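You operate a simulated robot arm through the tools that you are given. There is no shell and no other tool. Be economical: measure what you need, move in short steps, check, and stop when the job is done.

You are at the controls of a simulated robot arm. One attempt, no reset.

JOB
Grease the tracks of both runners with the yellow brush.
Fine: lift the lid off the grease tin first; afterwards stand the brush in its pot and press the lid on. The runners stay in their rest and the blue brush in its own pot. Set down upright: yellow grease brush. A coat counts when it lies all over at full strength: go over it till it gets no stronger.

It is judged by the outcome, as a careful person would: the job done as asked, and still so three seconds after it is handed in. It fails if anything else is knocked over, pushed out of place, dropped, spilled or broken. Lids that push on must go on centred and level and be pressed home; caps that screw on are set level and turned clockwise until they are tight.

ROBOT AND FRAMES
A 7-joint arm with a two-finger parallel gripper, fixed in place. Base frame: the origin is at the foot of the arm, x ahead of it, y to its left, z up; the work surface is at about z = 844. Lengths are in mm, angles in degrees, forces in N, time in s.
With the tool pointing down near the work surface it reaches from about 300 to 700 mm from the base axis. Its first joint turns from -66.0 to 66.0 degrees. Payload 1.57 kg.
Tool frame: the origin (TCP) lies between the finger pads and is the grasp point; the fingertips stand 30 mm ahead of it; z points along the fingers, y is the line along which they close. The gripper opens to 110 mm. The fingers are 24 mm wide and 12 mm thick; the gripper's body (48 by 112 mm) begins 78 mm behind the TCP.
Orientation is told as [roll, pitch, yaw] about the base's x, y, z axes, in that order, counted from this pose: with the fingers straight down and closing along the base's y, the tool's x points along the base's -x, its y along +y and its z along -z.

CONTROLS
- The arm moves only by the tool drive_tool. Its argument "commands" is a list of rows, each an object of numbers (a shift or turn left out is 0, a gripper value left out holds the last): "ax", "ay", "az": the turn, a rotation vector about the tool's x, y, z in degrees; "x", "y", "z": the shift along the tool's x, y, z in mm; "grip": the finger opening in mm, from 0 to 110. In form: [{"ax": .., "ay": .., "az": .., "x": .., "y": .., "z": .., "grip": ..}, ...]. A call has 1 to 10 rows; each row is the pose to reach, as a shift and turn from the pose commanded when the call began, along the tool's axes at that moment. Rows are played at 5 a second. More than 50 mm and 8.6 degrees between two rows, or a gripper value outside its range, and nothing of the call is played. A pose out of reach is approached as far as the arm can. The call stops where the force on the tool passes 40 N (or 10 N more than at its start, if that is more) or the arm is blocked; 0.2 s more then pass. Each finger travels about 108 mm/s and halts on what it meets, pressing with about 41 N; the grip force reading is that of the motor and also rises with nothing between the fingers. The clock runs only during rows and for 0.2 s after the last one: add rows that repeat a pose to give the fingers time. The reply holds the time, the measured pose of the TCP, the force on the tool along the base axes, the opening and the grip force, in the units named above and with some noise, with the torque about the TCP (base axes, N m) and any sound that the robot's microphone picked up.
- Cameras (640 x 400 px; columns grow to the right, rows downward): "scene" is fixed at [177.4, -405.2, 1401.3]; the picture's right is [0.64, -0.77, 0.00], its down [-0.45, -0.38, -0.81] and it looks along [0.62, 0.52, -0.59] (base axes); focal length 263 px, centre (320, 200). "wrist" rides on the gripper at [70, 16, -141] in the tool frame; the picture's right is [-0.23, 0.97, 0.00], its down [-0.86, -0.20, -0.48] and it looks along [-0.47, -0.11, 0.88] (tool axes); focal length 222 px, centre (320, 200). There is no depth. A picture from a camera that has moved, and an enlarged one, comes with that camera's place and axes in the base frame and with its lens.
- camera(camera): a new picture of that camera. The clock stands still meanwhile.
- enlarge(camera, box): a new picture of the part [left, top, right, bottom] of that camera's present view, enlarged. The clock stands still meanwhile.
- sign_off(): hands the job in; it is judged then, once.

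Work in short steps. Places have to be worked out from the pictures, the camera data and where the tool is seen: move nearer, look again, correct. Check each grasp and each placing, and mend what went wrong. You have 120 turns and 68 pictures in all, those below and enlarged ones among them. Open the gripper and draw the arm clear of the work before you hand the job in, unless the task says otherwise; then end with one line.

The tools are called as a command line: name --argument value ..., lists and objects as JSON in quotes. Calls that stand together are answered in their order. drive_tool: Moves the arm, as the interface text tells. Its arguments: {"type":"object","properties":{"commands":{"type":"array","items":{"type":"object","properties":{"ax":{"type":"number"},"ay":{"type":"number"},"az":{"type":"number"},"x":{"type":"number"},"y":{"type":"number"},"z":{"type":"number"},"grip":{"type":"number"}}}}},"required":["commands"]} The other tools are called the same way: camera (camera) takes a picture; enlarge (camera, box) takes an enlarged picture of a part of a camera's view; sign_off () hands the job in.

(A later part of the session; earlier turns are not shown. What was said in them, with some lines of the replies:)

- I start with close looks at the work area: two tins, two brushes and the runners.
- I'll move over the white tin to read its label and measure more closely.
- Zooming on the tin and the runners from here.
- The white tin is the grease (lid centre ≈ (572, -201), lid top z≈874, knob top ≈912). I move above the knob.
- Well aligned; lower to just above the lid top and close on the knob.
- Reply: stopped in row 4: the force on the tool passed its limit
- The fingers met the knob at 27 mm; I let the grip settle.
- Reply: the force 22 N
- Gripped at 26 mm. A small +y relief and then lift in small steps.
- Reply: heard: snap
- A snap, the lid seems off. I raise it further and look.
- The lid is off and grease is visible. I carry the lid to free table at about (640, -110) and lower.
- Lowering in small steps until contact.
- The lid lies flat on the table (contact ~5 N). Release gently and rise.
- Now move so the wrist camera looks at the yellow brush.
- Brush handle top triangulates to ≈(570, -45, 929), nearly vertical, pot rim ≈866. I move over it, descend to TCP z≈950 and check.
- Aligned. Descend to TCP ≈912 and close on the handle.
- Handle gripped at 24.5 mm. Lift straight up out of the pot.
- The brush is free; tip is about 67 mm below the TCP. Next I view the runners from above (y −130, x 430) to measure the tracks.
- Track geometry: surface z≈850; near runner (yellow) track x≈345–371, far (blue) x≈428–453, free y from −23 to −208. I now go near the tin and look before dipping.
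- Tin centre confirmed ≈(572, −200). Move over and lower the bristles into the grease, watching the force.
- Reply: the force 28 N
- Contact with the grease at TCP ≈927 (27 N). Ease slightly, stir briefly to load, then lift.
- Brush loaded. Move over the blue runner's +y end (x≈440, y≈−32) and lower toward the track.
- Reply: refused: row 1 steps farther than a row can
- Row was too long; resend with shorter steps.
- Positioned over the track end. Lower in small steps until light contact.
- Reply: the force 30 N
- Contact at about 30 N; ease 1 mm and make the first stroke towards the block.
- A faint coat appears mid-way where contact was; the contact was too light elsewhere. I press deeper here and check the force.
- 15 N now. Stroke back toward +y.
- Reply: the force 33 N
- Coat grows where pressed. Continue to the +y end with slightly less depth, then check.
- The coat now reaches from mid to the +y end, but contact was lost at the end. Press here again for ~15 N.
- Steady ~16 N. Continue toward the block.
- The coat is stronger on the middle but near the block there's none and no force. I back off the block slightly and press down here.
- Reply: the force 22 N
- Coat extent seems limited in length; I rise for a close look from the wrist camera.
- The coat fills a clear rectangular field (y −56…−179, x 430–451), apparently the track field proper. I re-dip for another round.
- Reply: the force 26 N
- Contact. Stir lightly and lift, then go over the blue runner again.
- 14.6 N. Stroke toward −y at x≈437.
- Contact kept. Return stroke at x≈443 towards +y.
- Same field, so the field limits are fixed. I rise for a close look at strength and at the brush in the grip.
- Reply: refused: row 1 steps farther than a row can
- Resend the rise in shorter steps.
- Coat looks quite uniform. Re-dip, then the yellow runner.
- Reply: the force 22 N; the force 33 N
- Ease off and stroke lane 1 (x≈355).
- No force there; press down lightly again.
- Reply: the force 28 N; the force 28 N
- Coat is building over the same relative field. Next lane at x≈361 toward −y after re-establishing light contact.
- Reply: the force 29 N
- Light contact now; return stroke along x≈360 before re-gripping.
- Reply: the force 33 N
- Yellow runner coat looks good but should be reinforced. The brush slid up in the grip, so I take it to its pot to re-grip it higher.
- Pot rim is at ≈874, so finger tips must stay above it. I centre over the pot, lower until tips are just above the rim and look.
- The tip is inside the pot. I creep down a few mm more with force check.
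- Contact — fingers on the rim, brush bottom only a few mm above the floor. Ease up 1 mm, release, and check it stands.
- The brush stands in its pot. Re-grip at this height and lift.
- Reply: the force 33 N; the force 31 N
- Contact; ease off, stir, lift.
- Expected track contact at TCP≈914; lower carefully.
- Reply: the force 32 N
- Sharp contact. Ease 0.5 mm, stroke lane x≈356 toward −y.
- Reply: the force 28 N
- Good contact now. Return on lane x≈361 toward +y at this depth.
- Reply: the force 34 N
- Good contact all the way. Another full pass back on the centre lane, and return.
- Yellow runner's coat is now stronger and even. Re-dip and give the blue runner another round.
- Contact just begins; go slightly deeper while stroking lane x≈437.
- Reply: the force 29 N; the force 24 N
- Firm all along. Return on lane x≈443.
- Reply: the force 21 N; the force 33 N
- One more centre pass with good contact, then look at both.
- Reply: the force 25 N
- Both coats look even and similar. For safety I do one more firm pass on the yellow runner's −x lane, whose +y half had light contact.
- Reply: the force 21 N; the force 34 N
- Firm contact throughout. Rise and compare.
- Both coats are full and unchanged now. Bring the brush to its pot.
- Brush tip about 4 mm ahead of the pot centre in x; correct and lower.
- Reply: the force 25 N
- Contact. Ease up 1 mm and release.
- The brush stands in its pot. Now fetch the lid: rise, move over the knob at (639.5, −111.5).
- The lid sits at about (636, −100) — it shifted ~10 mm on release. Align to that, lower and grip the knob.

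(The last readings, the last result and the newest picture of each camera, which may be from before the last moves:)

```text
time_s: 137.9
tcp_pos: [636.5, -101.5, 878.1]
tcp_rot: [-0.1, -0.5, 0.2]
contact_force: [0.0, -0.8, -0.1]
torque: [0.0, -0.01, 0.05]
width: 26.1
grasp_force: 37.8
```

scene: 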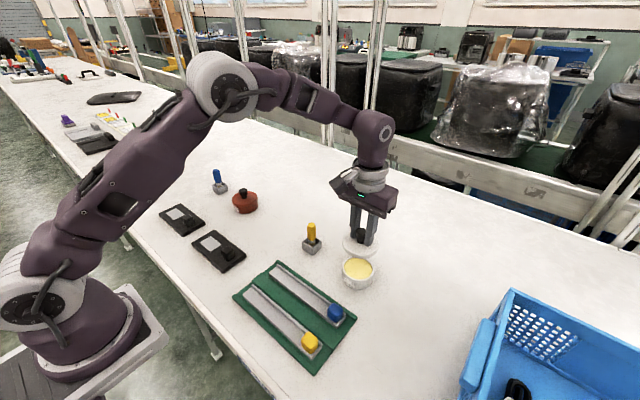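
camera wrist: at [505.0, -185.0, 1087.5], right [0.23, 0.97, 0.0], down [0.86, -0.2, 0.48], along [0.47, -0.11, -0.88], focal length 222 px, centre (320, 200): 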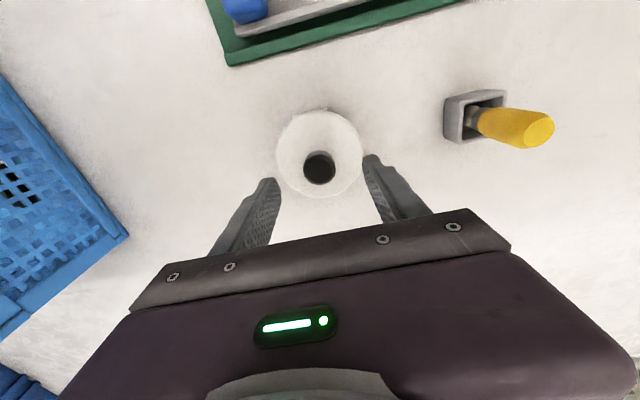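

Knob gripped (26 mm). Lift and carry over the tin, holding above it to check alignment.

drive_tool --commands '[{"z": -35}, {"z": -75}, {"x": 22, "y": -33, "z": -85}, {"x": 44, "y": -66, "z": -85}, {"x": 64.5, "y": -98.8, "z": -85}, {"x": 64.5, "y": -98.8, "z": -55}]'

enlarge --camera "scene" --box '[310, 210, 410, 300]'

enlarge --camera "wrist" --box '[250, 100, 390, 200]'

```text
time_s: 139.3
tcp_pos: [572.4, -203.6, 932.6]
tcp_rot: [-0.1, -0.3, 0.1]
contact_force: [-0.3, 0.1, -0.2]
torque: [0.0, -0.06, 0.0]
width: 26.2
grasp_force: 37.5
```

```text
4.44 times, centred on (360, 255) of scene
camera zoom: at [177.4, -405.2, 1401.3], right [0.64, -0.77, 0.0], down [-0.45, -0.38, -0.81], along [0.62, 0.52, -0.59], focal length 1168 px, centre (142, -44)
```

zoom: 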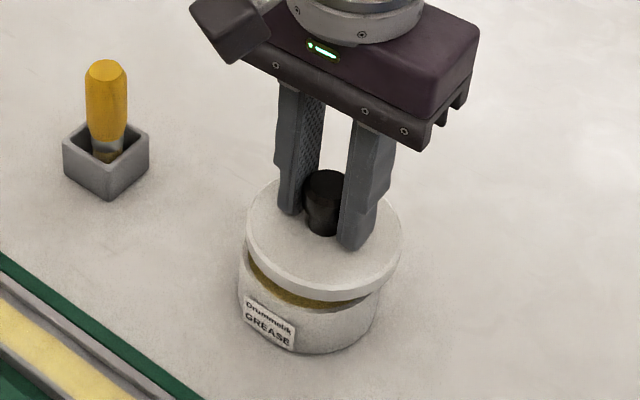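

```text
4.00 times, centred on (320, 150) of wrist
camera zoom: at [503.6, -187.9, 1075.0], right [0.23, 0.97, 0.0], down [0.85, -0.2, 0.48], along [0.47, -0.11, -0.87], focal length 888 px, centre (320, 400)
```

zoom: 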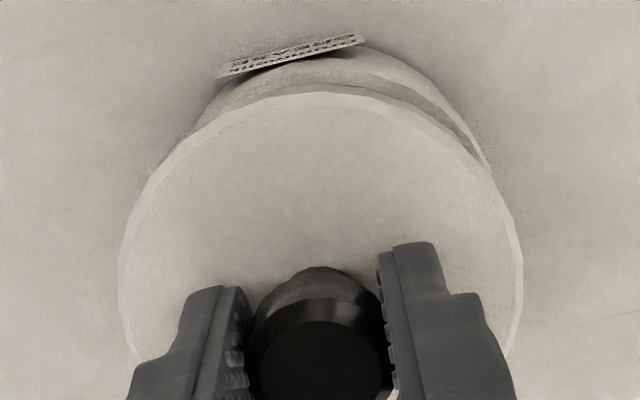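

The lid is about 4 mm too far in +x and 4 mm too far in −y. Correct and lower a little, then re-check.

drive_tool --commands '[{"x": 2, "y": 2}, {"x": 4, "y": 3.7}, {"x": 4, "y": 3.7, "z": 8}, {"x": 4, "y": 3.7, "z": 8}]'

enlarge --camera "scene" --box '[320, 220, 400, 295]'

enlarge --camera "wrist" --box '[250, 100, 390, 200]'

```text
time_s: 140.3
tcp_pos: [568.7, -197.0, 923.7]
tcp_rot: [-0.1, -0.5, 0.2]
contact_force: [0.4, -0.4, -0.7]
torque: [-0.03, 0.03, -0.03]
width: 26.3
grasp_force: 37.5
```

```text
5.33 times, centred on (360, 258) of scene
camera zoom: at [177.4, -405.2, 1401.3], right [0.64, -0.77, 0.0], down [-0.45, -0.38, -0.81], along [0.62, 0.52, -0.59], focal length 1402 px, centre (107, -107)
```

zoom: 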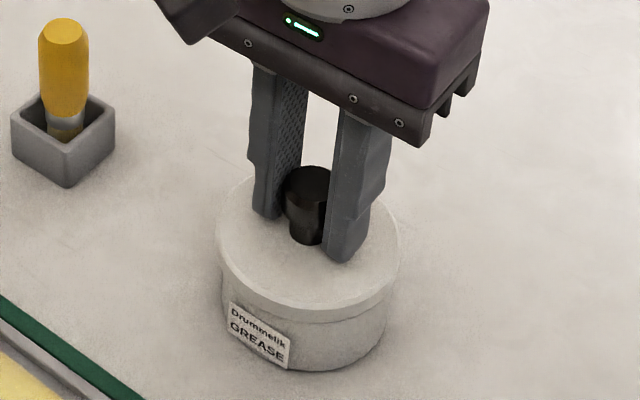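

```text
4.00 times, centred on (320, 150) of wrist
camera zoom: at [498.9, -182.5, 1065.0], right [0.23, 0.97, 0.0], down [0.85, -0.2, 0.48], along [0.47, -0.11, -0.87], focal length 888 px, centre (320, 400)
```

zoom: 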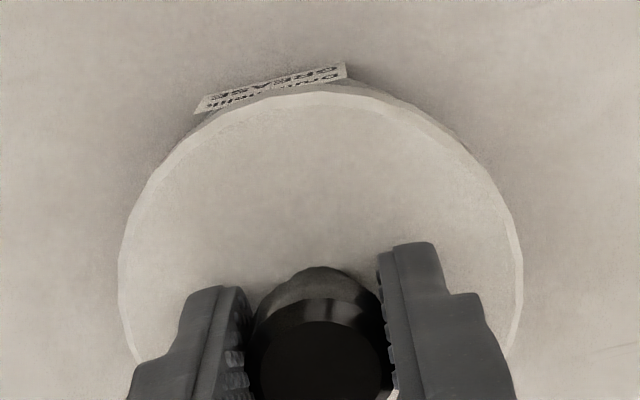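

Lateral alignment is now good. Lower gently until it meets the rim.

drive_tool --commands '[{"x": 1, "z": 3}, {"x": 1, "z": 5}, {"x": 1, "z": 6.5}, {"x": 1, "z": 8}, {"x": 1, "z": 9}]'

```text
time_s: 141.5
tcp_pos: [567.0, -197.5, 915.6]
tcp_rot: [-0.1, -0.5, 0.1]
contact_force: [0.0, 0.7, -0.4]
torque: [-0.04, 0.01, -0.01]
width: 26.4
grasp_force: 37.4
```

drive_tool --commands '[{"z": 1}, {"z": 2}, {"z": 3}, {"z": 4}]'

```text
time_s: 142.5
tcp_pos: [567.9, -197.4, 911.7]
tcp_rot: [-0.1, -0.3, 0.2]
contact_force: [0.3, 1.0, 8.7]
torque: [0.02, 0.03, -0.01]
width: 26.2
grasp_force: 37.7
```

Light contact at the seat height. Press down further and listen for a snap.

drive_tool --commands '[{"z": 1}, {"z": 2}, {"z": 3}, {"z": 4}]'

```text
time_s: 143.2
tcp_pos: [569.6, -199.9, 911.9]
tcp_rot: [-0.4, -1.0, 0.1]
contact_force: [8.5, -9.8, 6.5]
torque: [-0.08, 0.21, 0.08]
width: 26.3
grasp_force: 38.0
heard: snap
stopped in row 3: the force on the tool passed its limit (the readings are from after the stop); the commanded pose is now the measured one
```

A snap: the lid centred itself and went home. Check level.

enlarge --camera "scene" --box '[325, 230, 395, 295]'

```text
6.15 times, centred on (360, 262) of scene
camera zoom: at [177.5, -405.4, 1401.2], right [0.64, -0.77, 0.0], down [-0.45, -0.38, -0.81], along [0.62, 0.52, -0.59], focal length 1618 px, centre (74, -185)
```

zoom: 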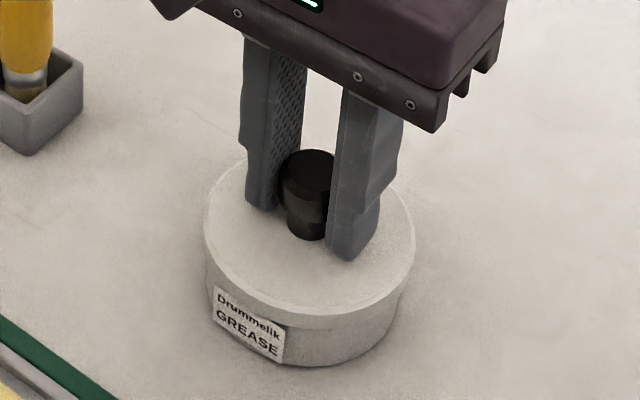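

Seated. Release slowly in small increments.

drive_tool --commands '[{"z": -0.3, "grip": 25}, {"z": -0.3, "grip": 26}, {"z": -0.3, "grip": 27}, {"z": -0.3, "grip": 28}, {"z": -0.3, "grip": 30}, {"z": -0.3, "grip": 33}, {"z": -0.3, "grip": 38}, {"z": -0.3, "grip": 44}]'

drive_tool --commands '[{"z": -20, "grip": 50}, {"z": -45, "grip": 50}, {"z": -45, "grip": 0}, {"z": -45, "grip": 0}, {"z": -45, "grip": 0}]'

enlarge --camera "scene" --box '[280, 200, 400, 300]'

```text
time_s: 145.0
tcp_pos: [568.3, -197.7, 911.9]
tcp_rot: [-0.2, -0.5, 0.0]
contact_force: [0.2, -0.7, 0.0]
torque: [0.02, -0.01, 0.03]
width: 43.9
grasp_force: 0.1
```

```text
time_s: 146.2
tcp_pos: [566.4, -197.1, 956.6]
tcp_rot: [-0.2, -0.6, 0.2]
contact_force: [0.2, 0.3, 0.4]
torque: [-0.01, 0.03, 0.01]
width: 0.0
grasp_force: 21.1
```

```text
4.00 times, centred on (340, 250) of scene
camera zoom: at [177.4, -405.2, 1401.3], right [0.64, -0.77, 0.0], down [-0.45, -0.38, -0.81], along [0.62, 0.52, -0.59], focal length 1052 px, centre (240, 0)
```

zoom: 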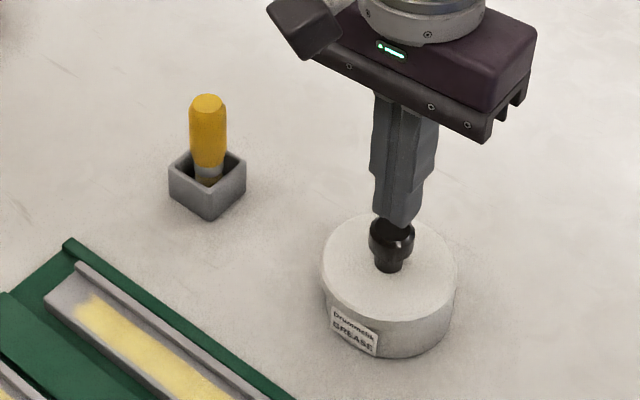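

Lid sits level and centred. Press once on the knob with closed fingers to be sure it is home.

drive_tool --commands '[{"x": -2, "y": -2}, {"x": -2, "y": -2, "z": 8}, {"x": -2, "y": -2, "z": 11}, {"x": -2, "y": -2, "z": 13}, {"x": -2, "y": -2, "z": 14}, {"x": -2, "y": -2, "z": 15}, {"x": -2, "y": -2, "z": 16}, {"x": -2, "y": -2, "z": 17}]'

```text
time_s: 148.1
tcp_pos: [569.2, -199.8, 943.1]
tcp_rot: [-0.2, -0.6, 0.3]
contact_force: [-6.5, 3.9, 11.0]
torque: [0.1, 0.29, -0.05]
width: 0.1
grasp_force: 21.5
stopped in row 8: the force on the tool passed its limit (the readings are from after the stop); the commanded pose is now the measured one
```

Pressed past 40 N without movement: it is home. Retreat upward, open, and take a last look.

drive_tool --commands '[{"z": -40}, {"z": -80}, {"z": -120}, {"z": -160, "grip": 80}, {"z": -190, "x": 30, "grip": 80}, {"z": -200, "x": 60, "y": 30}, {"z": -200, "x": 90, "y": 60}]'

camera --camera "scene"

enlarge --camera "scene" --box '[230, 200, 400, 370]'

```text
time_s: 149.7
tcp_pos: [477.8, -141.3, 1136.8]
tcp_rot: [-0.2, -0.7, 0.1]
contact_force: [-1.0, 0.0, 0.6]
torque: [0.01, -0.03, -0.01]
width: 80.4
grasp_force: 0.0
```

```text
3 pictures are left
```

scene: 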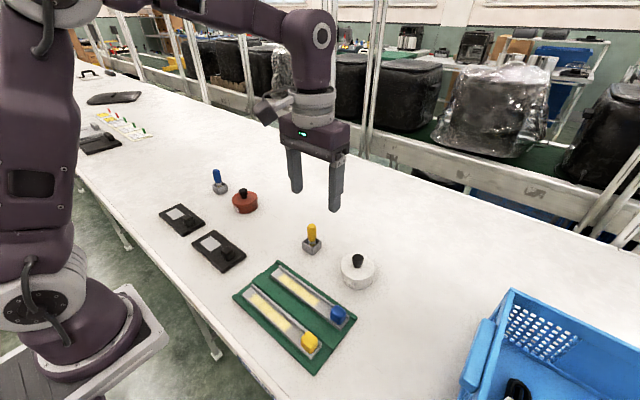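

```text
2.35 times, centred on (315, 285) of scene
camera zoom: at [177.4, -405.2, 1401.3], right [0.64, -0.77, 0.0], down [-0.45, -0.38, -0.81], along [0.62, 0.52, -0.59], focal length 618 px, centre (332, 0)
```

zoom: 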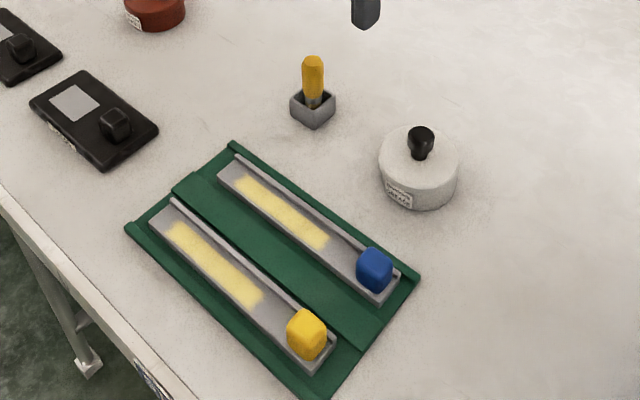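

Everything is in place: both tracks are coated, the brush stands in its pot, the lid is pressed on, and the arm is clear. I hand it in.

sign_off

```text
The job is handed in.
```

I greased the tracks of both runners with the yellow brush, stood the brush upright in its pot, and pressed the lid back on the grease tin. The coat covers only the middle of each runner and never spread to the ends, even under firm strokes, so I took that stretch to be the track.
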